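You operate a simulated robot arm through the tools that you are given. There is no shell and no other tool.

Carry out the task below with a simulated robot arm. There is one attempt and no reset: what you move stays moved.

Task
Glaze the top of the plain bun and cover the buns again.
Fine: lift the dome off onto the island; brush from the glaze tin; the brush goes back into its pot. A coat counts when it lies all over at full strength: go over it till it gets no stronger.

It is judged by the outcome, as a careful person would: the job done as asked, and still so three seconds after it is handed in. It fails if anything else is knocked over, pushed out of place, dropped, spilled or broken. A push-on lid holds only when it is set on centred and level and pressed home; a screw cap is set on level and turned clockwise until tight.

Robot
A 7-joint arm with a two-finger parallel gripper, fixed in place. Base frame: the origin is at the foot of the arm, x ahead of it, y to its left, z up; the work surface is at about z = 0. Readings come in m, degrees, newtons and seconds.
With the tool pointing down near the work surface it reaches from about 0.22 to 0.58 m from the base axis. Its first joint turns from -66.0 to 66.0 degrees. Payload 2.5 kg.
The TCP is the grasp point between the finger pads, 0.023 m short of the fingertips. In the tool frame z runs along the fingers and y along their closing line. The gripper opens to 0.094 m. The fingers are 0.038 m wide and 0.01 m thick; the gripper's body (0.054 by 0.096 m) begins 0.039 m behind the TCP.
Orientation is that of the tool frame in the base frame, as a unit quaternion [w, x, y, z]. With the fingers straight down and closing along the base's y, the tool's x points along the base's -x, its y along +y and its z along -z.

Tools
- The arm moves only by the tool apply_moves. Its argument "increments" is one flat list of numbers, 7 for each row, row after row: the shift along the tool's x, y, z in units of 30 mm (1.0 is 30 mm), then the turn, a rotation vector about the tool's x, y, z in units of 4 degrees (1.0 is 4 degrees), then the closure, from 0 (fully open) to 1 (shut). In form: [tx, ty, tz, ax, ay, az, claw, tx, ty, tz, ax, ay, az, claw, ...]. A call has 1 to 20 rows; each row shifts and turns the commanded pose from where the row before left it, along the tool's axes as they then stand. A call with a number of a shift or a turn outside -1 to 1 is refused whole. A row lasts 0.2 s, in which the tool goes at most 0.05 m and 8.6 degrees; a call with a longer step from one row to the next is refused whole, and so is a gripper value outside its range. A pose out of reach is approached as far as the arm can. The call stops where the force on the tool passes 40 N (or 10 N more than at its start, if that is more) or the arm is blocked; 0.2 s more then pass. The fingers move at their own pace (about 0.108 m/s each) and stop on an object; they squeeze with about 25 N. The grip force told is the motor's: it shows also when the fingers shut on nothing. Time passes only in rows, and 0.2 s behind the last, so rows that do not move let the fingers close. The reply holds the time, the measured pose of the TCP, the force on the tool along the base axes, the opening and the grip force, in the units named above and with some noise, with the torque about the TCP (base axes, N m) and any sound that the robot's microphone picked up.
- Cameras (640 x 400 px; columns grow to the right, rows downward): "scene" is fixed at [0.0766, -0.4029, 0.5224]; the picture's right is [1.00, -0.09, 0.00], its down [-0.07, -0.76, -0.65] and it looks along [0.06, 0.64, -0.76] (base axes); focal length 214 px, centre (320, 200). "wrist" rides on the gripper at [0.086, 0.016, -0.075] in the tool frame; the picture's right is [-0.18, 0.98, 0.00], its down [-0.58, -0.11, -0.81] and it looks along [-0.79, -0.15, 0.59] (tool axes); focal length 243 px, centre (320, 200). There is no depth. A picture from a camera that has moved, and an enlarged one, comes with that camera's place and axes in the base frame and with its lens.
- capture(camera): a new picture of that camera. No time passes.
- inspect(camera, box): a new picture of the part [left, top, right, bottom] of that camera's present view, enlarged. No time passes.
- close_job(): hands the job in; it is judged then, once.

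Places have to be worked out from the pictures, the camera data and where the tool is seen. Open the gripper and draw the arm clear of the work before you hand the job in, unless the task says otherwise.

The tools are called after "Call:" as a command line: name --argument value ..., lists and objects as JSON in quotes. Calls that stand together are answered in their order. apply_moves: Moves the arm, as the interface text tells. Its arguments: {"type":"object","properties":{"increments":{"type":"array"}},"required":["increments"]} The other tools are called the same way: capture (camera) takes a picture; inspect (camera, box) takes an enlarged picture of a part of a camera's view; close_job () hands the job in.

At the start:

```text
time: 0.0
tcp_pos: [0.4021, -0.0175, 0.4822]
orientation: [0.001, 0.0, 1.0, 0.001]
contact_force: [0.1, 0.0, 0.5]
moment: [0.01, -0.02, -0.01]
opening: 0.0938
grasp_force: 0.0
```

scene: 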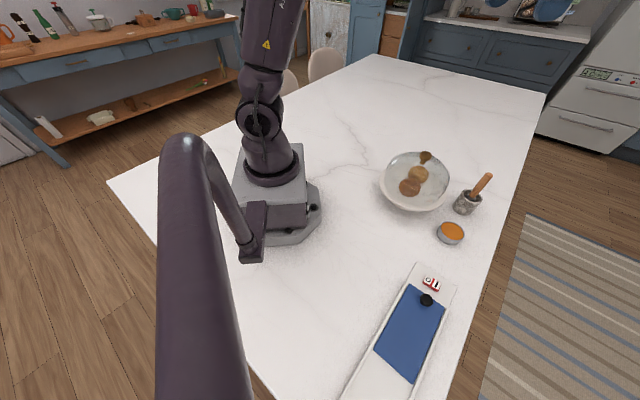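
wrist: 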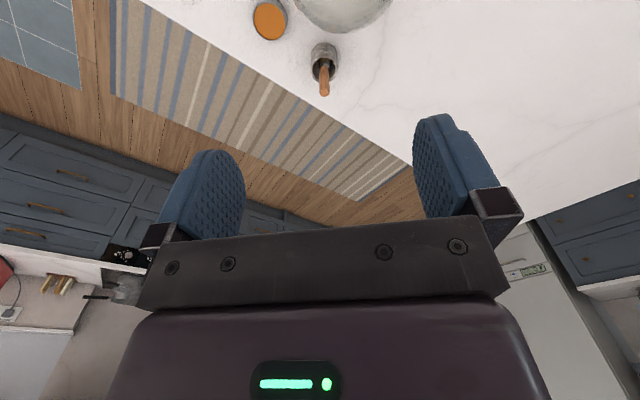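

I see a dome-like bowl with buns, a brush pot, and a glaze tin on the island. I'll look closer at these before moving.

Call:
inspect --camera "scene" --box '[360, 130, 520, 260]'

Call:
inspect --camera "scene" --box '[330, 250, 490, 400]'

Call:
inspect --camera "wrist" --box '[220, 0, 420, 110]'

```text
3.08 times, centred on (440, 195) of scene
camera zoom: at [0.0766, -0.4029, 0.5224], right [1.0, -0.09, 0.0], down [-0.07, -0.76, -0.65], along [0.06, 0.64, -0.76], focal length 660 px, centre (-49, 215)
```

zoom: 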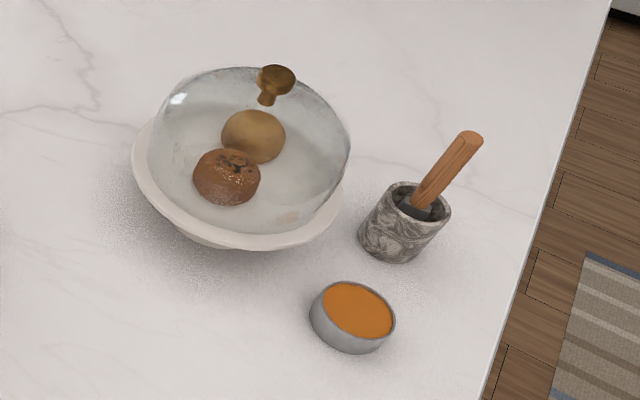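

```text
2.67 times, centred on (410, 325) of scene
camera zoom: at [0.0766, -0.4029, 0.5224], right [1.0, -0.09, 0.0], down [-0.07, -0.76, -0.65], along [0.06, 0.64, -0.76], focal length 572 px, centre (80, -133)
```

zoom: 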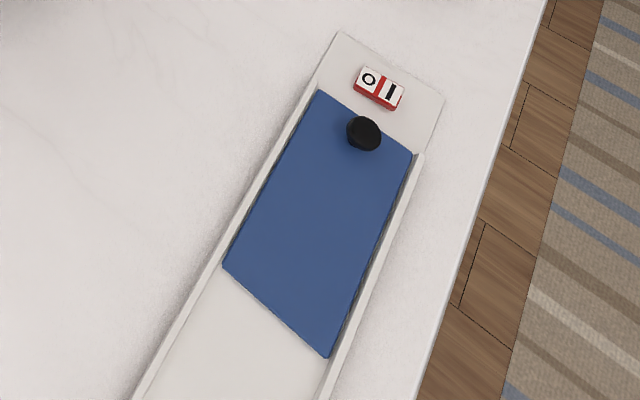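

```text
3.20 times, centred on (320, 55) of wrist
camera zoom: at [0.3141, -0.0017, 0.5577], right [0.18, 0.98, 0.0], down [0.58, -0.11, 0.81], along [0.79, -0.15, -0.59], focal length 776 px, centre (320, 664)
```

zoom: 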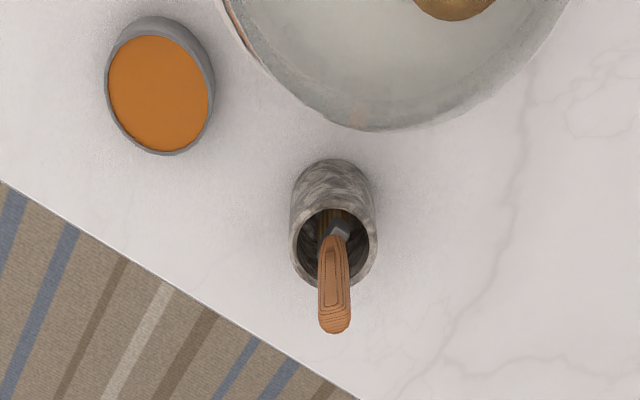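

The dome with knob sits on a dish near (0.41, 0.03), knob top at z about 0.155; the pot and tin are to its right. I'll draw the arm back to get better wrist views for triangulating.

Call:
apply_moves --increments '[1, 0, 0, 0, 0, 0, 0, 1, 0, 0, 0, 0, 0, 0, 1, 0, 0, 0, 0, 0, 0, 1, 0, 0, 0, 0, 0, 0, 0, 0, 0, 0, 0, 0, 0]'

Call:
capture --camera "wrist"

Call:
capture --camera "scene"

```text
time: 1.2
tcp_pos: [0.279, -0.0173, 0.4852]
orientation: [0.001, 0.0, 1.0, 0.0]
contact_force: [0.3, 1.2, 0.5]
moment: [0.02, -0.01, -0.01]
opening: 0.094
grasp_force: 0.1
```

```text
taken
camera wrist: at [0.1924, -0.0007, 0.5589], right [0.18, 0.98, 0.0], down [0.58, -0.11, 0.81], along [0.79, -0.15, -0.59], focal length 243 px, centre (320, 200)
```

wrist: 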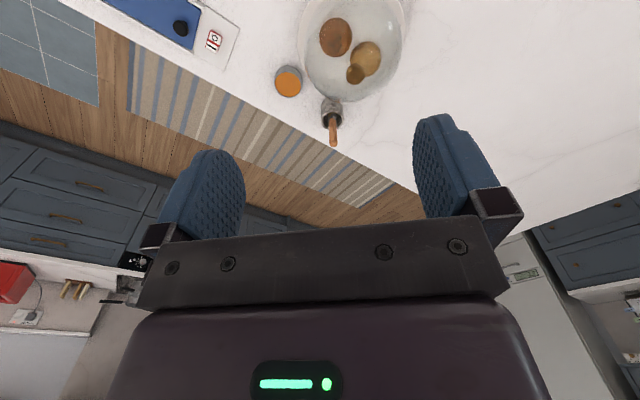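

```text
taken
```

scene: 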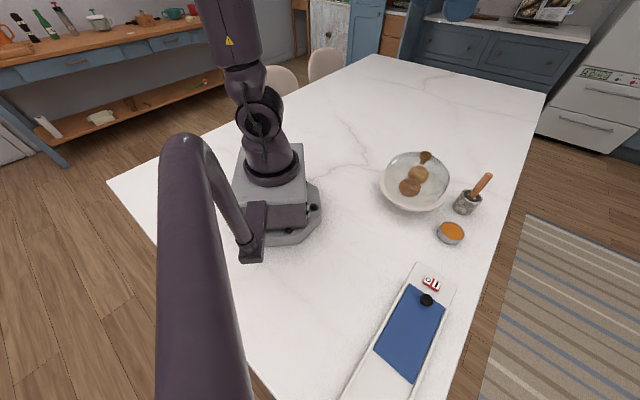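

The dome is now in the wrist view; I enlarge it for measurement.

Call:
inspect --camera "wrist" --box '[260, 0, 440, 150]'

Call:
inspect --camera "scene" --box '[375, 140, 465, 220]'

Call:
inspect --camera "scene" --box '[430, 165, 510, 255]'

```text
2.67 times, centred on (350, 75) of wrist
camera zoom: at [0.1924, -0.0007, 0.5589], right [0.18, 0.98, 0.0], down [0.58, -0.11, 0.81], along [0.79, -0.15, -0.59], focal length 647 px, centre (240, 533)
```

zoom: 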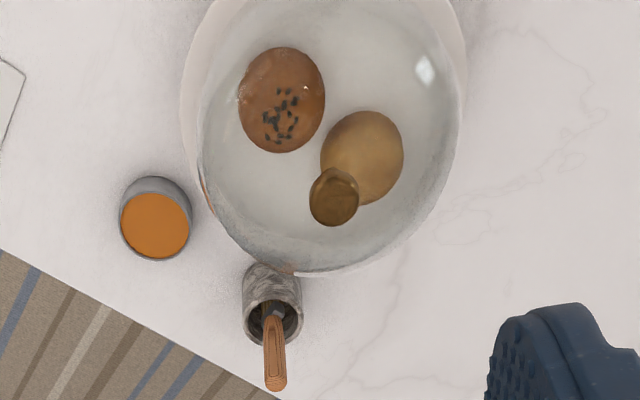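

```text
5.00 times, centred on (420, 180) of scene
camera zoom: at [0.0766, -0.4029, 0.5224], right [1.0, -0.09, 0.0], down [-0.07, -0.76, -0.65], along [0.06, 0.64, -0.76], focal length 1072 px, centre (-180, 300)
```

zoom: 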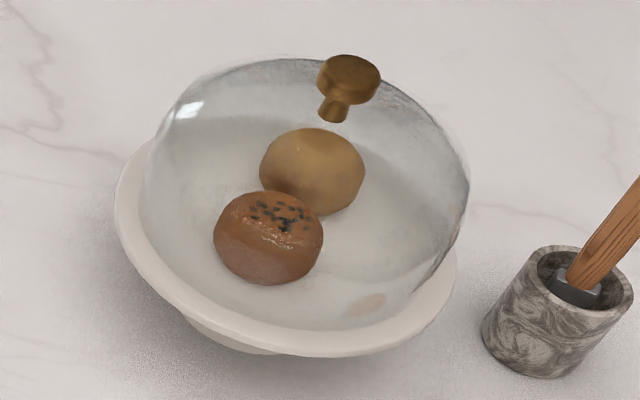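

```text
4.44 times, centred on (470, 210) of scene
camera zoom: at [0.0766, -0.4029, 0.5224], right [1.0, -0.09, 0.0], down [-0.07, -0.76, -0.65], along [0.06, 0.64, -0.76], focal length 953 px, centre (-347, 156)
```

zoom: 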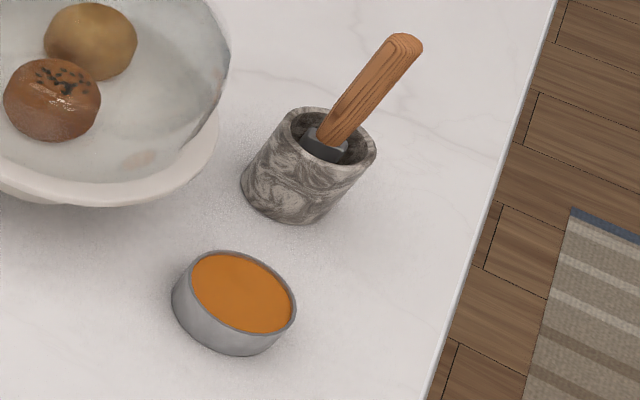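

Triangulating: knob top about (0.39, 0.019, 0.177), tin about (0.461, -0.124, 0.027), pot about (0.533, -0.04) with the handle's end at (0.548, -0.037, 0.145). I move to above the knob and look again.

Call:
apply_moves --increments '[-0.415, 0.135, 0.87, 0, 0, 0, 0, -0.415, 0.135, 0.87, 0, 0, 0, 0, -0.415, 0.135, 0.87, 0, 0, 0, 0, -0.415, 0.135, 0.87, 0, 0, 0, 0, -0.415, 0.135, 0.87, 0, 0, 0, 0, -0.415, 0.135, 0.87, 0, 0, 0, 0, -0.415, 0.135, 0.87, 0, 0, 0, 0, -0.415, 0.135, 0.87, 0, 0, 0, 0, -0.415, 0.135, 0.87, 0, 0, 0, 0, 0, 0, 0, 0, 0, 0, 0, 0, 0, 0, 0, 0, 0, 0]'

Call:
capture --camera "wrist"

Call:
inspect --camera "scene" --box '[340, 80, 500, 220]'

```text
time: 3.6
tcp_pos: [0.3923, 0.0184, 0.2494]
orientation: [0.0, 0.0, 1.0, 0.0]
contact_force: [0.4, -0.6, 0.1]
moment: [-0.01, 0.02, -0.01]
opening: 0.0941
grasp_force: 0.1
```

```text
taken
camera wrist: at [0.3055, 0.0349, 0.3243], right [0.18, 0.98, 0.0], down [0.58, -0.11, 0.81], along [0.79, -0.15, -0.59], focal length 243 px, centre (320, 200)
```

wrist: 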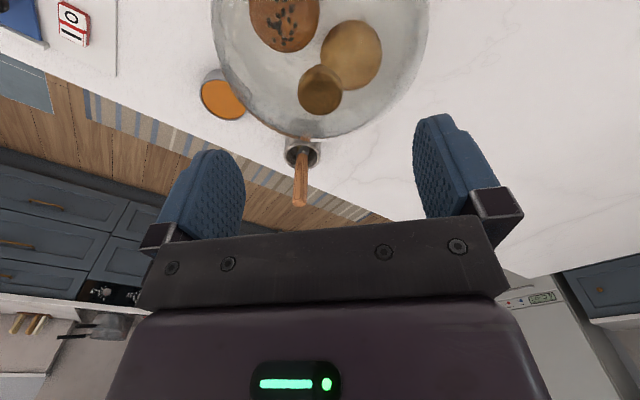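

```text
2.86 times, centred on (420, 150) of scene
camera zoom: at [0.0766, -0.4029, 0.5224], right [1.0, -0.09, 0.0], down [-0.07, -0.76, -0.65], along [0.06, 0.64, -0.76], focal length 613 px, centre (34, 343)
```

zoom: 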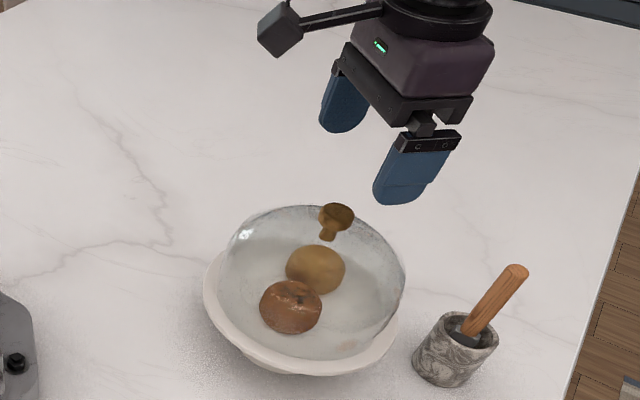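

The new view confirms the knob axis at about (0.390, 0.019). I descend around it with the fingers open.

Call:
apply_moves --increments '[0.07, 0, 0.7, 0, 0, 0, 0, 0, 0, 0.7, 0, 0, 0, 0, 0, 0, 0.5, 0, 0, 0, 0, 0, 0, 0.3, 0, 0, 0, 0, 0, 0, 0.2, 0, 0, 0, 0, 0, 0, 0, 0, 0, 0, 0]'

Call:
inspect --camera "scene" --box '[360, 110, 480, 220]'

Call:
capture --camera "wrist"

```text
time: 5.0
tcp_pos: [0.3893, 0.019, 0.1747]
orientation: [0.0, 0.0, 1.0, 0.0]
contact_force: [0.1, -0.5, 0.2]
moment: [-0.03, -0.01, -0.01]
opening: 0.094
grasp_force: 0.0
```

```text
3.64 times, centred on (420, 165) of scene
camera zoom: at [0.0766, -0.4029, 0.5224], right [1.0, -0.09, 0.0], down [-0.07, -0.76, -0.65], along [0.06, 0.64, -0.76], focal length 780 px, centre (-44, 327)
```

zoom: 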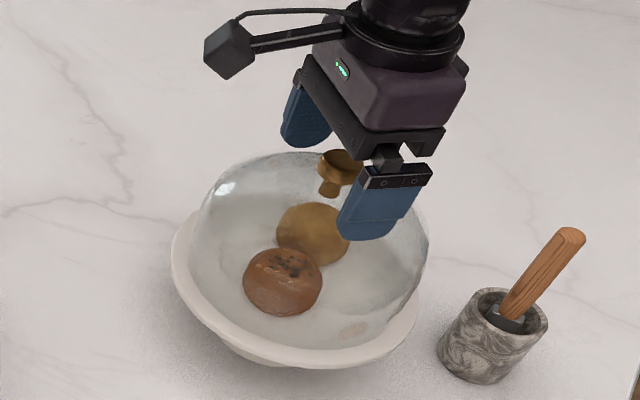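

```text
taken
camera wrist: at [0.3026, 0.0348, 0.2502], right [0.18, 0.98, 0.0], down [0.58, -0.11, 0.81], along [0.79, -0.15, -0.59], focal length 243 px, centre (320, 200)
```

wrist: 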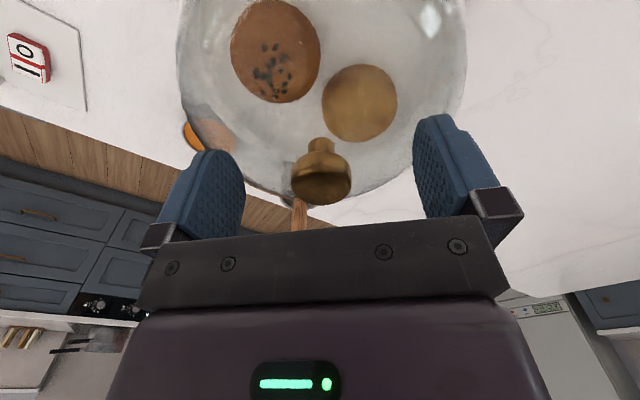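

The knob head sits right at the grasp point (pixel 321,178 versus the TCP's 320,181). I close on it.

Call:
apply_moves --increments '[0, 0, 0.08, 0, 0, 0, 0, 0, 0, 0, 0, 0, 0, 0.5, 0, 0, 0, 0, 0, 0, 1, 0, 0, 0, 0, 0, 0, 1, 0, 0, 0, 0, 0, 0, 1, 0, 0, 0, 0, 0, 0, 1]'

Call:
capture --camera "wrist"

```text
time: 6.4
tcp_pos: [0.3905, 0.0185, 0.1723]
orientation: [0.0, 0.0, 1.0, 0.001]
contact_force: [0.7, 1.2, -0.2]
moment: [0.01, -0.16, 0.05]
opening: 0.0282
grasp_force: 24.7
```

```text
taken
camera wrist: at [0.3028, 0.0349, 0.2483], right [0.18, 0.98, 0.0], down [0.58, -0.11, 0.81], along [0.79, -0.15, -0.59], focal length 243 px, centre (320, 200)
```

wrist: 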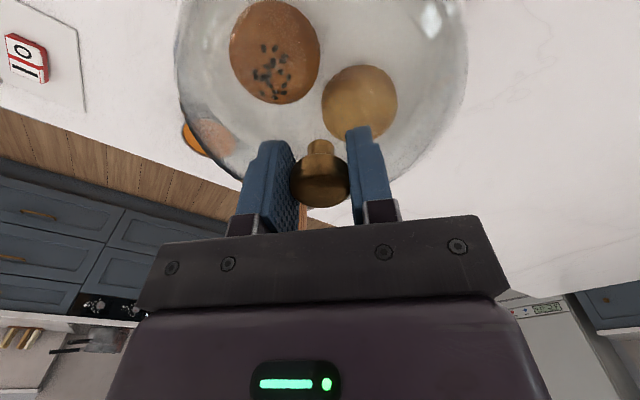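

The knob is held (28 mm, 25 N) at (0.390, 0.0185, 0.172). I lift slowly straight up.

Call:
apply_moves --increments '[0, 0, -0.1, 0, 0, 0, 1, 0, 0, -0.2, 0, 0, 0, 1, 0, 0, -0.3, 0, 0, 0, 1, 0, 0, -0.4, 0, 0, 0, 1, 0, 0, 0, 0, 0, 0, 1]'

Call:
inspect --camera "scene" --box '[360, 110, 480, 220]'

```text
time: 7.6
tcp_pos: [0.389, 0.0189, 0.2038]
orientation: [0.0, -0.001, 1.0, -0.001]
contact_force: [-0.5, 1.0, -2.8]
moment: [-0.02, -0.01, -0.02]
opening: 0.0283
grasp_force: 25.0
```

```text
3.64 times, centred on (420, 165) of scene
camera zoom: at [0.0766, -0.4029, 0.5224], right [1.0, -0.09, 0.0], down [-0.07, -0.76, -0.65], along [0.06, 0.64, -0.76], focal length 780 px, centre (-44, 327)
```

zoom: 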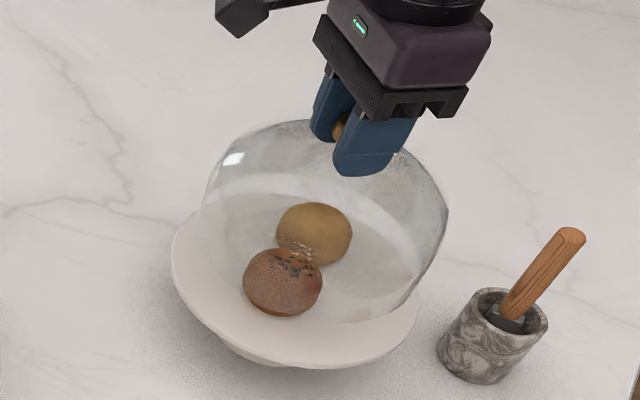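

The dome (about 2.8 N) is coming up level and the buns stay put. I keep lifting and then carry it left to the free marble near (0.33, 0.28).

Call:
apply_moves --increments '[0, 0, -0.5, 0, 0, 0, 1, 0, 0, -0.6, 0, 0, 0, 1, 0, 0, -0.6, 0, 0, 0, 1, 0, 0, -0.6, 0, 0, 0, 1, 0, 0, -0.6, 0, 0, 0, 1, 0, 0, -0.6, 0, 0, 0, 1, 0, 0, -0.3, 0, 0, 0, 1, 0.1, 0.3, 0, 0, 0, 0, 1, 0.15, 0.6, 0, 0, 0, 0, 1, 0.15, 0.7, 0, 0, 0, 0, 1, 0.2, 0.8, 0, 0, 0, 0, 1, 0.2, 0.8, 0, 0, 0, 0, 1, 0.2, 0.8, 0, 0, 0, 0, 1, 0.2, 0.8, 0, 0, 0, 0, 1, 0.2, 0.8, 0, 0, 0, 0, 1, 0.2, 0.8, 0, 0, 0, 0, 1, 0.2, 0.8, 0, 0, 0, 0, 1, 0.2, 0.8, 0, 0, 0, 0, 1, 0, 0.5, 0, 0, 0, 0, 1, 0, 0.2, 0, 0, 0, 0, 1]'

Call:
capture --camera "scene"

Call:
capture --camera "wrist"

```text
time: 11.8
tcp_pos: [0.3321, 0.2815, 0.3177]
orientation: [0.0, 0.0, 1.0, 0.0]
contact_force: [-0.6, -0.1, -2.7]
moment: [0.01, 0.02, -0.03]
opening: 0.0283
grasp_force: 24.7
```

```text
taken
```

scene: 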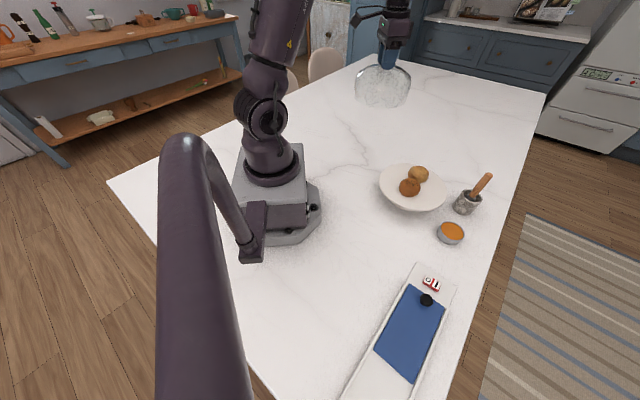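

```text
taken
camera wrist: at [0.2447, 0.2982, 0.3927], right [0.18, 0.98, 0.0], down [0.58, -0.11, 0.81], along [0.79, -0.15, -0.59], focal length 243 px, centre (320, 200)
```

wrist: 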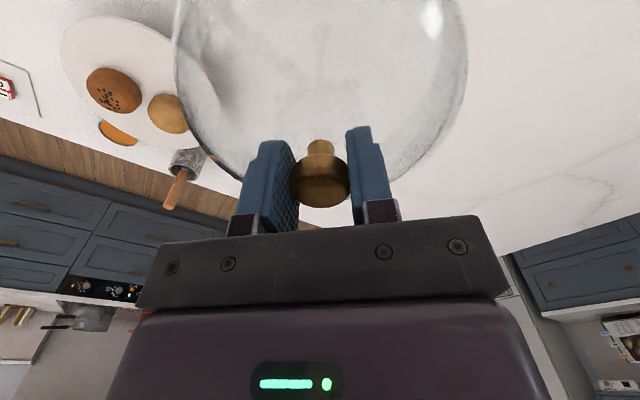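

Dome hangs level over clear marble. I lower it to near the surface, then feel for contact in small steps.

Call:
apply_moves --increments '[0, 0, 0.4, 0, 0, 0, 1, 0, 0, 0.6, 0, 0, 0, 1, 0, 0, 0.7, 0, 0, 0, 1, 0, 0, 0.7, 0, 0, 0, 1, 0, 0, 0.7, 0, 0, 0, 1, 0, 0, 0.7, 0, 0, 0, 1, 0, 0, 0.6, 0, 0, 0, 1, 0, 0, 0.4, 0, 0, 0, 1, 0, 0, 0.3, 0, 0, 0, 1, 0, 0, 0, 0, 0, 0, 1]'

Call:
inspect --camera "scene" --box '[330, 50, 450, 150]'

```text
time: 14.0
tcp_pos: [0.3305, 0.2795, 0.1645]
orientation: [0.0, 0.0, 1.0, 0.0]
contact_force: [0.1, -0.3, -1.6]
moment: [0.0, 0.0, 0.0]
opening: 0.0284
grasp_force: 24.7
```

```text
4.00 times, centred on (390, 100) of scene
camera zoom: at [0.0766, -0.4029, 0.5224], right [1.0, -0.09, 0.0], down [-0.07, -0.76, -0.65], along [0.06, 0.64, -0.76], focal length 858 px, centre (40, 600)
```

zoom: 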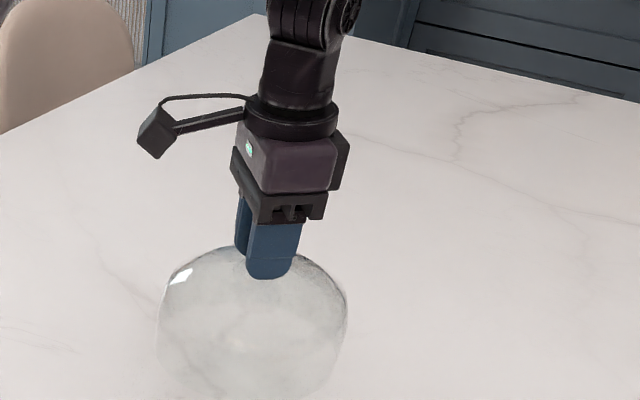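

Still hanging freely at z 0.1645. I continue in 3 mm steps.

Call:
apply_moves --increments '[0, 0, 0.1, 0, 0, 0, 1, 0, 0, 0.1, 0, 0, 0, 1, 0, 0, 0.1, 0, 0, 0, 1, 0, 0, 0.1, 0, 0, 0, 1, 0, 0, 0.1, 0, 0, 0, 1, 0, 0, 0.1, 0, 0, 0, 1, 0, 0, 0, 0, 0, 0, 1]'

Call:
inspect --camera "scene" --box '[330, 60, 450, 160]'

```text
time: 15.6
tcp_pos: [0.3297, 0.2804, 0.1455]
orientation: [0.0, 0.001, 1.0, 0.0]
contact_force: [0.0, 0.7, -2.2]
moment: [-0.04, 0.01, 0.0]
opening: 0.0281
grasp_force: 24.9
```

```text
4.00 times, centred on (390, 110) of scene
camera zoom: at [0.0766, -0.4029, 0.5224], right [1.0, -0.09, 0.0], down [-0.07, -0.76, -0.65], along [0.06, 0.64, -0.76], focal length 858 px, centre (40, 560)
```

zoom: 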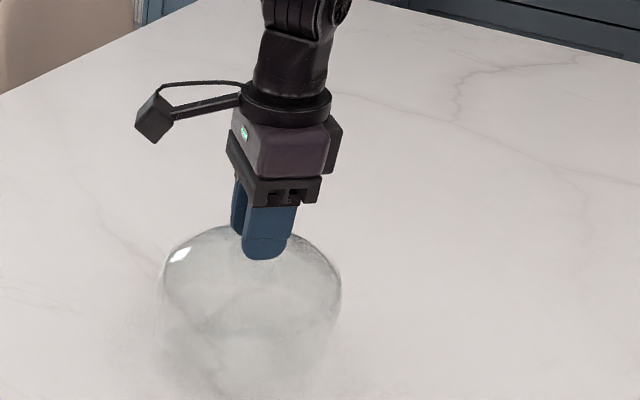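

No contact yet; I estimate the rim still about 20-25 mm up, so I continue down.

Call:
apply_moves --increments '[0, 0, 0.1, 0, 0, 0, 1, 0, 0, 0.1, 0, 0, 0, 1, 0, 0, 0.1, 0, 0, 0, 1, 0, 0, 0.1, 0, 0, 0, 1, 0, 0, 0, 0, 0, 0, 1]'

Call:
inspect --camera "scene" --box '[330, 60, 450, 160]'

```text
time: 16.8
tcp_pos: [0.3305, 0.281, 0.1336]
orientation: [0.0, 0.0, 1.0, 0.0]
contact_force: [0.4, -0.9, -2.0]
moment: [0.0, -0.01, -0.01]
opening: 0.0284
grasp_force: 25.2
```

```text
4.00 times, centred on (390, 110) of scene
camera zoom: at [0.0766, -0.4029, 0.5224], right [1.0, -0.09, 0.0], down [-0.07, -0.76, -0.65], along [0.06, 0.64, -0.76], focal length 858 px, centre (40, 560)
```

zoom: 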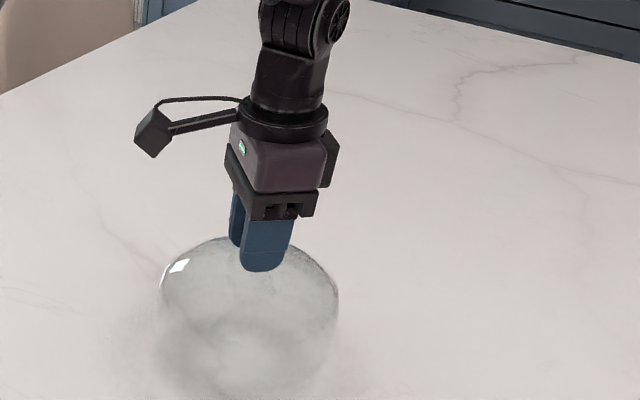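

Shadow is closing in under the dome; still no contact force. Continue with 2 mm steps.

Call:
apply_moves --increments '[0, 0, 0.07, 0, 0, 0, 1, 0, 0, 0.07, 0, 0, 0, 1, 0, 0, 0.07, 0, 0, 0, 1, 0, 0, 0.07, 0, 0, 0, 1, 0, 0, 0, 0, 0, 0, 1]'

Call:
inspect --camera "scene" --box '[330, 60, 450, 160]'

```text
time: 18.0
tcp_pos: [0.3297, 0.2798, 0.1243]
orientation: [0.0, 0.0, 1.0, 0.0]
contact_force: [-0.6, -0.2, -2.4]
moment: [0.01, 0.01, 0.02]
opening: 0.0281
grasp_force: 24.8
```

```text
4.00 times, centred on (390, 110) of scene
camera zoom: at [0.0766, -0.4029, 0.5224], right [1.0, -0.09, 0.0], down [-0.07, -0.76, -0.65], along [0.06, 0.64, -0.76], focal length 858 px, centre (40, 560)
```

zoom: 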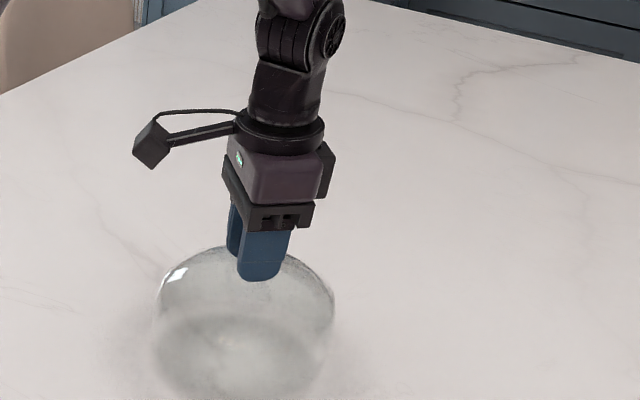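

Shadow nearly meets the rim; I continue at 1.5 mm steps.

Call:
apply_moves --increments '[0, 0, 0.05, 0, 0, 0, 1, 0, 0, 0.05, 0, 0, 0, 1, 0, 0, 0.05, 0, 0, 0, 1, 0, 0, 0.05, 0, 0, 0, 1, 0, 0, 0, 0, 0, 0, 1]'

Call:
inspect --camera "scene" --box '[330, 60, 450, 160]'

```text
time: 19.2
tcp_pos: [0.3304, 0.2806, 0.1191]
orientation: [-0.001, -0.001, 1.0, -0.001]
contact_force: [0.6, -0.2, -2.0]
moment: [0.0, -0.02, -0.01]
opening: 0.0282
grasp_force: 24.6
```

```text
4.00 times, centred on (390, 110) of scene
camera zoom: at [0.0766, -0.4029, 0.5224], right [1.0, -0.09, 0.0], down [-0.07, -0.76, -0.65], along [0.06, 0.64, -0.76], focal length 858 px, centre (40, 560)
```

zoom: 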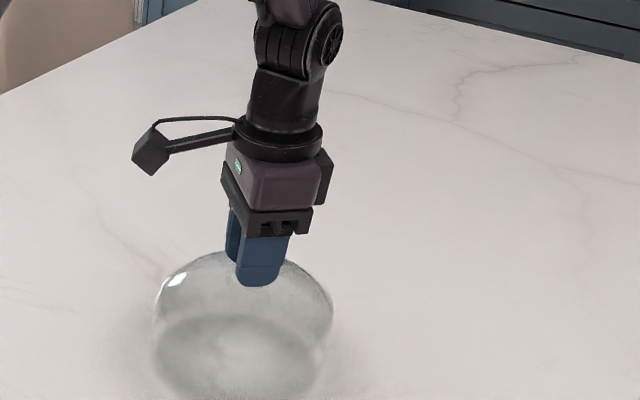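

Very close but still freely hanging (−2 N). Another few small steps.

Call:
apply_moves --increments '[0, 0, 0.05, 0, 0, 0, 1, 0, 0, 0.05, 0, 0, 0, 1, 0, 0, 0.05, 0, 0, 0, 1, 0, 0, 0, 0, 0, 0, 1]'

Call:
inspect --camera "scene" --box '[330, 60, 450, 160]'

```text
time: 20.2
tcp_pos: [0.3309, 0.2793, 0.1153]
orientation: [0.0, 0.0, 1.0, 0.0]
contact_force: [-0.1, 0.0, -2.6]
moment: [-0.02, 0.03, -0.02]
opening: 0.0284
grasp_force: 25.1
```

```text
4.00 times, centred on (390, 110) of scene
camera zoom: at [0.0766, -0.4029, 0.5224], right [1.0, -0.09, 0.0], down [-0.07, -0.76, -0.65], along [0.06, 0.64, -0.76], focal length 858 px, centre (40, 560)
```

zoom: 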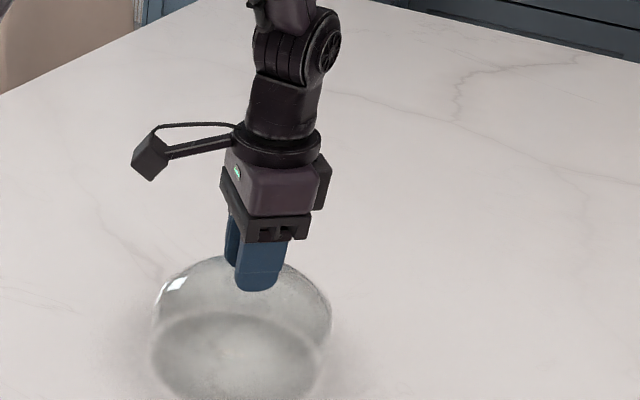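

Still hanging; continue in 1.5 mm steps.

Call:
apply_moves --increments '[0, 0, 0.05, 0, 0, 0, 1, 0, 0, 0.05, 0, 0, 0, 1, 0, 0, 0.05, 0, 0, 0, 1, 0, 0, 0, 0, 0, 0, 1]'

Call:
inspect --camera "scene" --box '[355, 110, 425, 170]'

```text
time: 21.2
tcp_pos: [0.3297, 0.2804, 0.1112]
orientation: [0.001, 0.0, 1.0, 0.0]
contact_force: [-0.1, -0.6, -1.8]
moment: [0.03, -0.02, 0.01]
opening: 0.0283
grasp_force: 24.4
```

```text
6.67 times, centred on (390, 140) of scene
camera zoom: at [0.0766, -0.4029, 0.5224], right [1.0, -0.09, 0.0], down [-0.07, -0.76, -0.65], along [0.06, 0.64, -0.76], focal length 1430 px, centre (-147, 600)
```

zoom: 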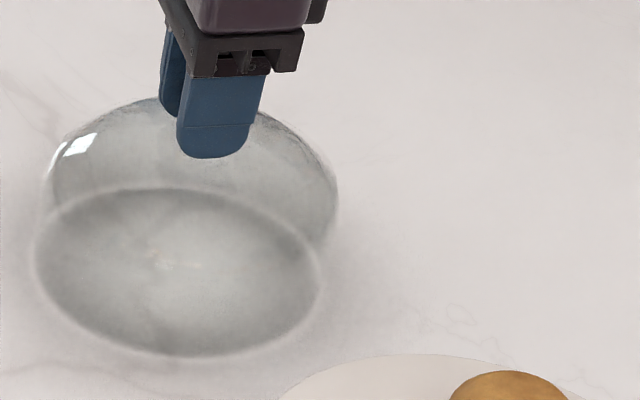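

The rim ellipse computes to about z = 0.002–0.005, so contact is imminent. I keep going in 1 mm steps.

Call:
apply_moves --increments '[0, 0, 0.035, 0, 0, 0, 1, 0, 0, 0.035, 0, 0, 0, 1, 0, 0, 0.035, 0, 0, 0, 1, 0, 0, 0, 0, 0, 0, 1]'

```text
time: 22.2
tcp_pos: [0.3294, 0.28, 0.1083]
orientation: [0.0, 0.0, 1.0, 0.0]
contact_force: [1.3, 0.0, 2.8]
moment: [0.03, 0.27, 0.07]
opening: 0.0283
grasp_force: 25.2
```

Contact made (about 5 N change) at TCP z 0.108, so the dome's rim lies 0.109 m below the grip. I release and rise straight up.

Call:
apply_moves --increments '[0, 0, 0, 0, 0, 0, 0.4, 0, 0, 0, 0, 0, 0, 0.2, 0, 0, 0, 0, 0, 0, 0, 0, 0, 0, 0, 0, 0, 0, 0, 0, -0.3, 0, 0, 0, 0, 0, 0, -0.7, 0, 0, 0, 0, 0, 0, -1, 0, 0, 0, 0, 0, 0, -1, 0, 0, 0, 0, 0, 0, -1, 0, 0, 0, 0, 0, 0, -1, 0, 0, 0, 0, 0, 0, 0, 0, 0, 0, 0]'

Call:
capture --camera "wrist"

Call:
capture --camera "scene"

Call:
inspect --camera "scene" --box '[375, 150, 465, 230]'

```text
time: 24.6
tcp_pos: [0.3308, 0.2824, 0.2583]
orientation: [0.0, 0.0, 1.0, 0.0]
contact_force: [0.1, 0.1, -0.2]
moment: [-0.04, -0.01, 0.02]
opening: 0.0939
grasp_force: 0.1
```

```text
taken
camera wrist: at [0.2432, 0.2989, 0.3338], right [0.18, 0.98, 0.0], down [0.58, -0.11, 0.81], along [0.79, -0.15, -0.59], focal length 243 px, centre (320, 200)
```

wrist: 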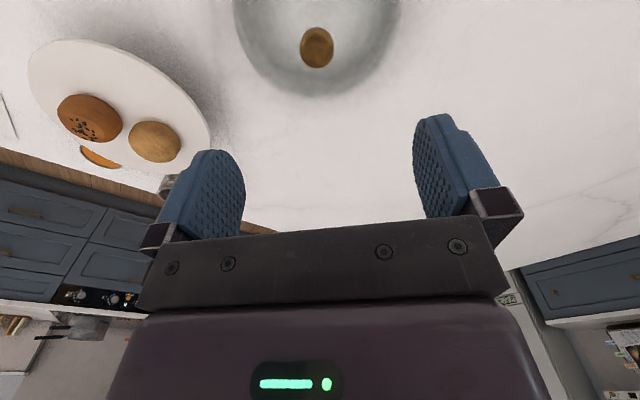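

```text
taken
```

scene: 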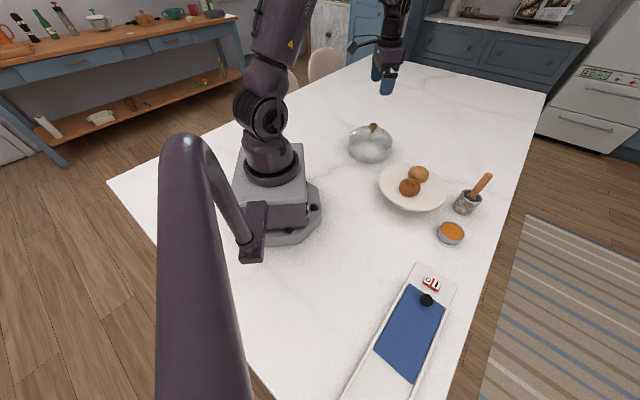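

```text
5.00 times, centred on (420, 190) of scene
camera zoom: at [0.0766, -0.403, 0.5224], right [1.0, -0.09, 0.0], down [-0.07, -0.76, -0.65], along [0.06, 0.64, -0.76], focal length 1072 px, centre (-180, 250)
```

zoom: 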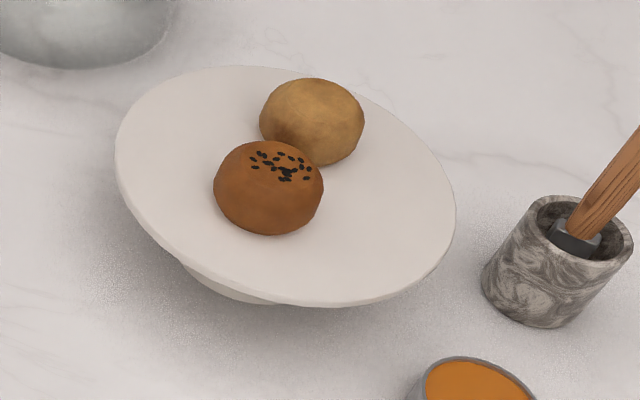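

The dome stands safely on the marble; plain bun (pale, no seeds) is at about (0.410, 0.045), centre height about 0.085. I move over to view the pot and brush closely.

Call:
apply_moves --increments '[-0.25, -0.9, -0.15, 0, 0, 0, 0, -0.25, -0.9, -0.15, 0, 0, 0, 0, -0.25, -0.9, -0.15, 0, 0, 0, 0, -0.25, -0.9, -0.15, 0, 0, 0, 0, -0.25, -0.9, -0.15, 0, 0, 0, 0, -0.25, -0.9, -0.15, 0, 0, 0, 0, -0.25, -0.9, -0.15, 0, 0, 0, 0, -0.25, -0.9, -0.15, 0, 0, 0, 0, -0.25, -0.9, -0.15, 0, 0, 0, 0, -0.25, -0.9, -0.15, 0, 0, 0, 0, -0.25, -0.9, 0, 0, 0, 0, 0, -0.25, -0.9, 0, 0, 0, 0, 0, 0, 0, 0, 0, 0, 0, 0]'

Call:
capture --camera "wrist"

Call:
inspect --camera "scene" --box '[430, 165, 510, 255]'

Call:
inspect --camera "scene" --box '[340, 110, 400, 170]'

```text
time: 27.4
tcp_pos: [0.4215, -0.045, 0.3022]
orientation: [0.0, 0.0, 1.0, 0.0]
contact_force: [-0.5, 0.5, 0.5]
moment: [-0.01, 0.0, 0.0]
opening: 0.0939
grasp_force: 0.1
```

```text
taken
camera wrist: at [0.3345, -0.0285, 0.3777], right [0.18, 0.98, 0.0], down [0.58, -0.11, 0.81], along [0.79, -0.15, -0.59], focal length 243 px, centre (320, 200)
```

wrist: 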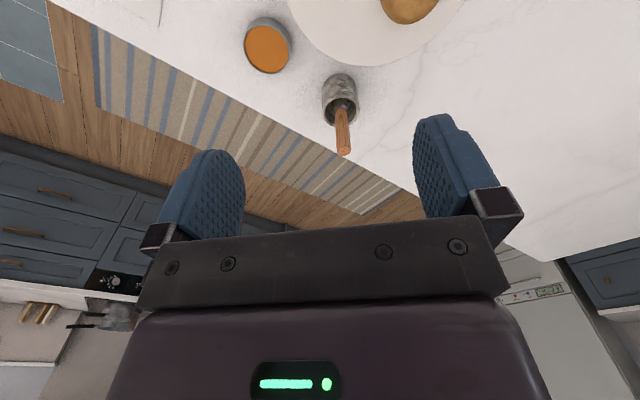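

```text
4.44 times, centred on (470, 210) of scene
camera zoom: at [0.0766, -0.403, 0.5224], right [1.0, -0.09, 0.0], down [-0.07, -0.76, -0.65], along [0.06, 0.64, -0.76], focal length 953 px, centre (-347, 156)
```

zoom: 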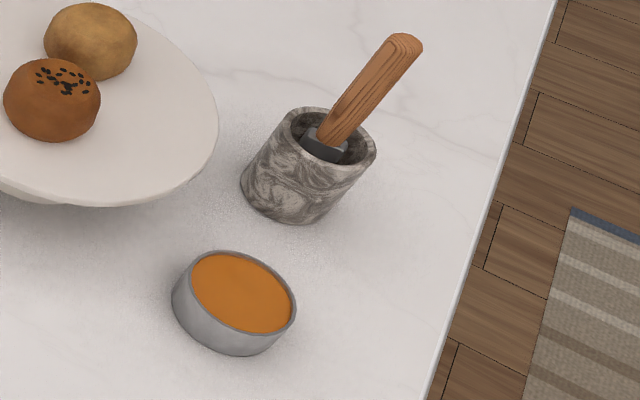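

```text
6.67 times, centred on (370, 140) of scene
camera zoom: at [0.0766, -0.403, 0.5224], right [1.0, -0.09, 0.0], down [-0.07, -0.76, -0.65], along [0.06, 0.64, -0.76], focal length 1430 px, centre (-13, 600)
```

zoom: 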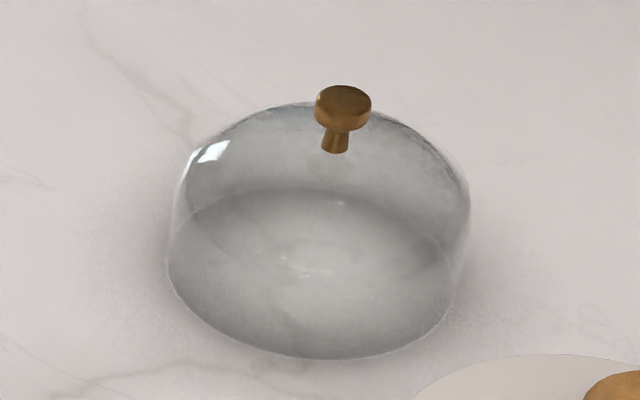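

Call:
inspect --camera "wrist" --box '[230, 0, 400, 170]'

```text
2.35 times, centred on (315, 85) of wrist
camera zoom: at [0.3345, -0.0285, 0.3777], right [0.18, 0.98, 0.0], down [0.58, -0.11, 0.81], along [0.79, -0.15, -0.59], focal length 571 px, centre (332, 471)
```

zoom: 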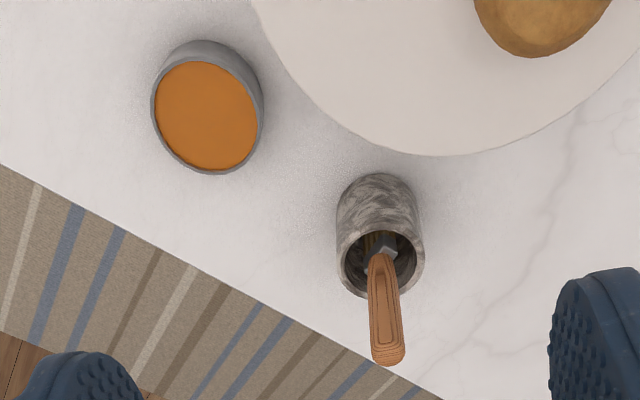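

Handle top is at about (0.549, -0.037, 0.144), leaning ~7° toward +x, pot rim at z about 0.062. I move above it for a check.

Call:
apply_moves --increments '[-0.83, 0.054, 0.667, 0, 0, 0, 0, -0.83, 0.054, 0.667, 0, 0, 0, 0, -0.83, 0.054, 0.667, 0, 0, 0, 0, -0.83, 0.054, 0.667, 0, 0, 0, 0, -0.83, 0.054, 0.667, 0, 0, 0, 0, 0, 0, 0, 0, 0, 0, 0, 0, 0, 0, 0, 0, 0, 0]'

Call:
capture --camera "wrist"

Call:
inspect --camera "scene" --box '[420, 120, 540, 240]'

```text
time: 29.0
tcp_pos: [0.5429, -0.037, 0.2032]
orientation: [0.0, 0.0, 1.0, 0.0]
contact_force: [0.4, 0.6, -0.5]
moment: [0.02, 0.02, -0.02]
opening: 0.0937
grasp_force: 0.1
```

```text
taken
camera wrist: at [0.4563, -0.0206, 0.2792], right [0.18, 0.98, 0.0], down [0.58, -0.11, 0.81], along [0.79, -0.15, -0.59], focal length 243 px, centre (320, 200)
```

wrist: 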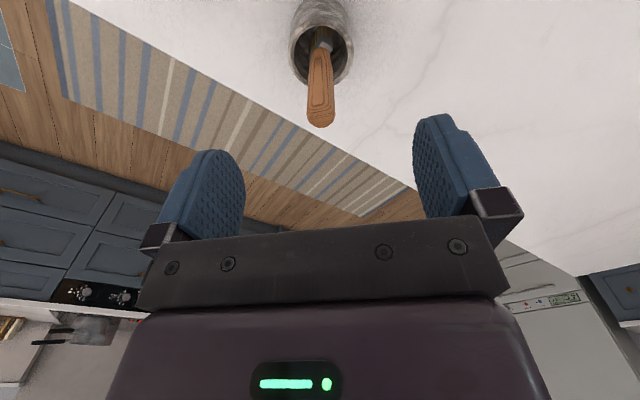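

```text
3.33 times, centred on (480, 180) of scene
camera zoom: at [0.0766, -0.4029, 0.5224], right [1.0, -0.09, 0.0], down [-0.07, -0.76, -0.65], along [0.06, 0.64, -0.76], focal length 715 px, centre (-213, 267)
```

zoom: 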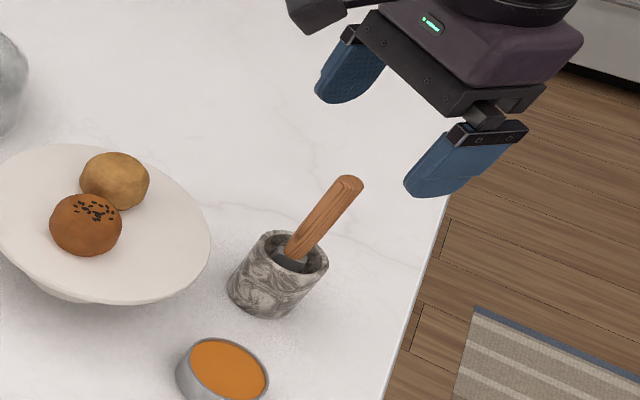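

Handle top confirmed at (0.5495, -0.0377). I descend around the handle to z ≈ 0.12.

Call:
apply_moves --increments '[-0.05, -0.01, 0.6, 0, 0, 0, 0, -0.05, 0, 0.6, 0, 0, 0, 0, 0, 0, 0.6, 0, 0, 0, 0, 0, 0, 0.5, 0, 0, 0, 0, 0, 0, 0.4, 0, 0, 0, 0, 0, 0, 0.07, 0, 0, 0, 0, 0, 0, 0, 0, 0, 0, 0]'

Call:
capture --camera "wrist"

Call:
inspect --camera "scene" --box '[420, 140, 540, 240]'

```text
time: 30.6
tcp_pos: [0.5463, -0.0363, 0.1181]
orientation: [0.0, 0.0, 1.0, 0.0]
contact_force: [0.6, 0.0, -0.2]
moment: [-0.03, -0.01, -0.03]
opening: 0.0938
grasp_force: 0.0
```

```text
taken
camera wrist: at [0.4612, -0.0196, 0.1927], right [0.18, 0.98, 0.0], down [0.58, -0.11, 0.81], along [0.79, -0.15, -0.59], focal length 243 px, centre (320, 200)
```

wrist: 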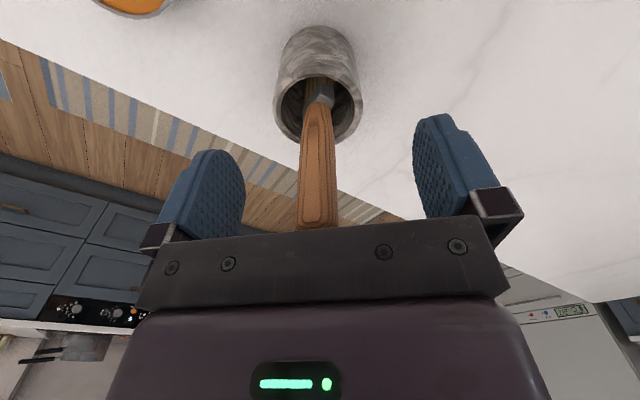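

```text
4.00 times, centred on (480, 190) of scene
camera zoom: at [0.0766, -0.4029, 0.5224], right [1.0, -0.09, 0.0], down [-0.07, -0.76, -0.65], along [0.06, 0.64, -0.76], focal length 858 px, centre (-320, 240)
```

zoom: 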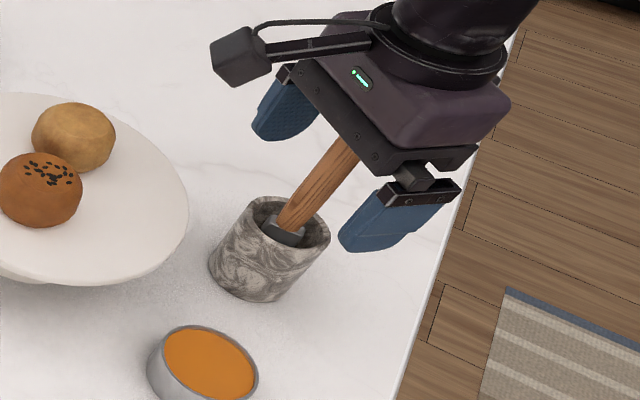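

The handle stands between the pads, centred. I close on it.

Call:
apply_moves --increments '[0, 0, 0, 0, 0, 0, 0.4, 0, 0, 0, 0, 0, 0, 0.6, 0, 0, 0, 0, 0, 0, 0.8, 0, 0, 0, 0, 0, 0, 1, 0, 0, 0, 0, 0, 0, 1, 0, 0, 0, 0, 0, 0, 1]'

Call:
capture --camera "wrist"

```text
time: 32.0
tcp_pos: [0.547, -0.0354, 0.1177]
orientation: [0.0, 0.0, 1.0, 0.0]
contact_force: [0.2, 0.3, 0.1]
moment: [-0.02, -0.01, 0.02]
opening: 0.0179
grasp_force: 25.5
```

```text
taken
camera wrist: at [0.4612, -0.0196, 0.1929], right [0.18, 0.98, 0.0], down [0.58, -0.11, 0.81], along [0.79, -0.15, -0.59], focal length 243 px, centre (320, 200)
```

wrist: 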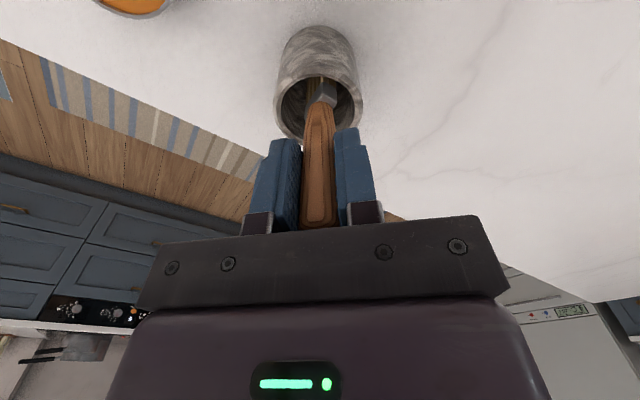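

The brush is held (17.9 mm, 25 N). I lift it slowly straight out of the pot.

Call:
apply_moves --increments '[0, 0, -0.2, 0, 0, 0, 1, 0, 0, -0.4, 0, 0, 0, 1, 0, 0, -0.5, 0, 0, 0, 1, 0, 0, -0.5, 0, 0, 0, 1, 0, 0, -0.5, 0, 0, 0, 1, 0, 0, -0.5, 0, 0, 0, 1, 0, 0, -0.5, 0, 0, 0, 1, 0, 0, -0.5, 0, 0, 0, 1, 0, 0, -0.4, 0, 0, 0, 1, 0, 0, 0, 0, 0, 0, 1]'

Call:
capture --camera "wrist"

Call:
inspect --camera "scene" --box '[420, 100, 540, 240]'

```text
time: 34.2
tcp_pos: [0.5472, -0.0342, 0.2391]
orientation: [0.001, 0.0, 1.0, 0.0]
contact_force: [1.2, 0.1, -0.3]
moment: [0.02, 0.01, -0.01]
opening: 0.0181
grasp_force: 25.1
```

```text
taken
camera wrist: at [0.4601, -0.0197, 0.3148], right [0.18, 0.98, 0.0], down [0.58, -0.11, 0.81], along [0.79, -0.15, -0.59], focal length 243 px, centre (320, 200)
```

wrist: 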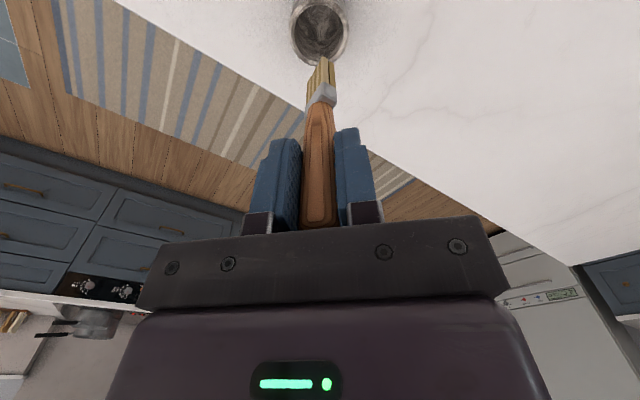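

```text
2.86 times, centred on (480, 170) of scene
camera zoom: at [0.0766, -0.4029, 0.5224], right [1.0, -0.09, 0.0], down [-0.07, -0.76, -0.65], along [0.06, 0.64, -0.76], focal length 613 px, centre (-137, 286)
```

zoom: 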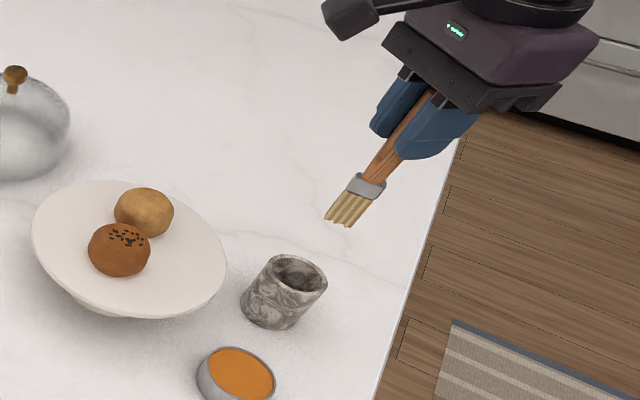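

Brush is out; bristle tip sits about 0.102 m below the TCP, 8 mm toward −x. Tin centre is (0.460, -0.123), so I move the tip over it and check.

Call:
apply_moves --increments '[0.5, -0.6, 0.1, 0, 0, 0, 1, 0.66, -0.733, 0.2, 0, 0, 0, 1, 0.66, -0.733, 0.3, 0, 0, 0, 1, 0.5, -0.5, 0.4, 0, 0, 0, 1, 0.3, -0.33, 0.4, 0, 0, 0, 1, 0, 0, 0, 0, 0, 0, 1, 0, 0, 0, 0, 0, 0, 1]'

Call:
capture --camera "wrist"

Call:
inspect --camera "scene" --box '[400, 150, 520, 260]'

```text
time: 35.8
tcp_pos: [0.4708, -0.123, 0.1953]
orientation: [0.0, 0.0, 1.0, 0.0]
contact_force: [0.5, 0.0, -0.6]
moment: [-0.03, 0.0, -0.01]
opening: 0.0182
grasp_force: 25.5
```

```text
taken
camera wrist: at [0.3829, -0.1068, 0.2707], right [0.18, 0.98, 0.0], down [0.58, -0.11, 0.81], along [0.79, -0.15, -0.59], focal length 243 px, centre (320, 200)
```

wrist: 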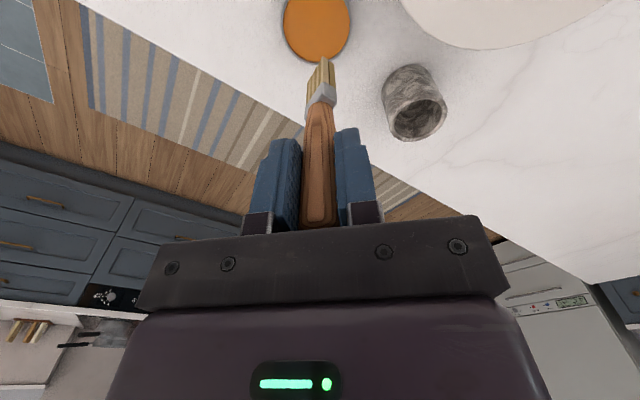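

```text
3.64 times, centred on (460, 205) of scene
camera zoom: at [0.0766, -0.403, 0.5224], right [1.0, -0.09, 0.0], down [-0.07, -0.76, -0.65], along [0.06, 0.64, -0.76], focal length 780 px, centre (-189, 182)
```

zoom: 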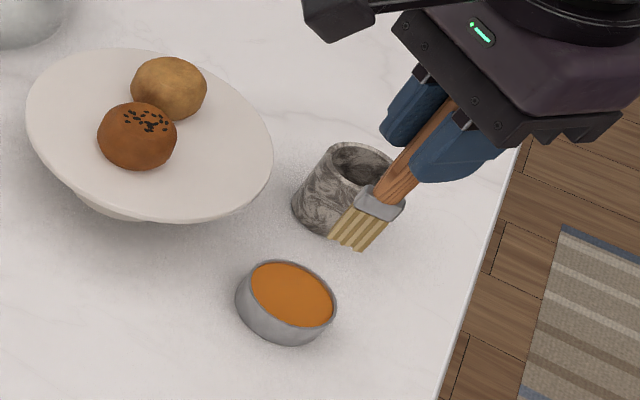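

Tip is about over the tin's centre. I dip gently, tip to roughly 12 mm height, watching force.

Call:
apply_moves --increments '[0.08, 0, 0.4, 0, 0, 0, 1, 0, 0, 0.4, 0, 0, 0, 1, 0, 0, 0.4, 0, 0, 0, 1, 0, 0, 0.4, 0, 0, 0, 1, 0, 0, 0.4, 0, 0, 0, 1, 0, 0, 0.3, 0, 0, 0, 1, 0, 0, 0.2, 0, 0, 0, 1, 0, 0, 0, 0, 0, 0, 1]'

Call:
capture --camera "wrist"

Call:
inspect --camera "scene" --box '[400, 150, 520, 260]'

```text
time: 37.6
tcp_pos: [0.4698, -0.1236, 0.1229]
orientation: [0.002, 0.0, 1.0, -0.001]
contact_force: [2.6, 1.7, 19.9]
moment: [0.13, -0.34, 0.01]
opening: 0.0183
grasp_force: 25.1
```

```text
taken
camera wrist: at [0.382, -0.1067, 0.1973], right [0.18, 0.98, 0.0], down [0.58, -0.11, 0.81], along [0.8, -0.15, -0.59], focal length 243 px, centre (320, 200)
```

wrist: 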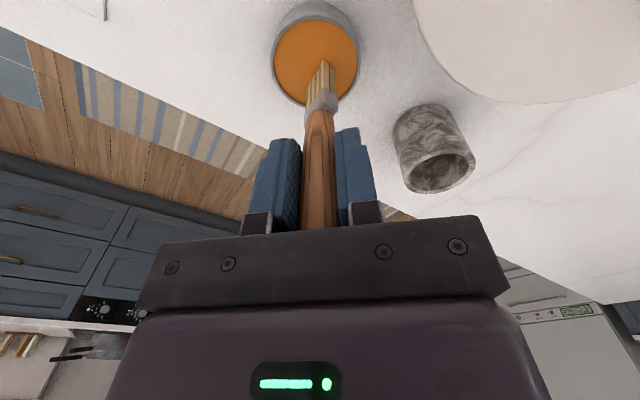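

```text
3.64 times, centred on (460, 205) of scene
camera zoom: at [0.0765, -0.4029, 0.5225], right [1.0, -0.09, 0.0], down [-0.07, -0.76, -0.65], along [0.06, 0.64, -0.76], focal length 780 px, centre (-189, 182)
```

zoom: 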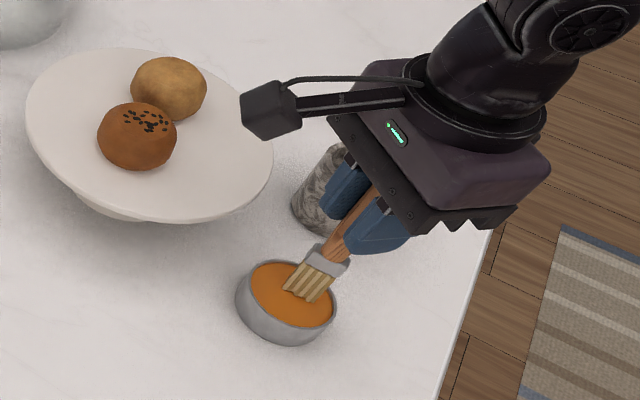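

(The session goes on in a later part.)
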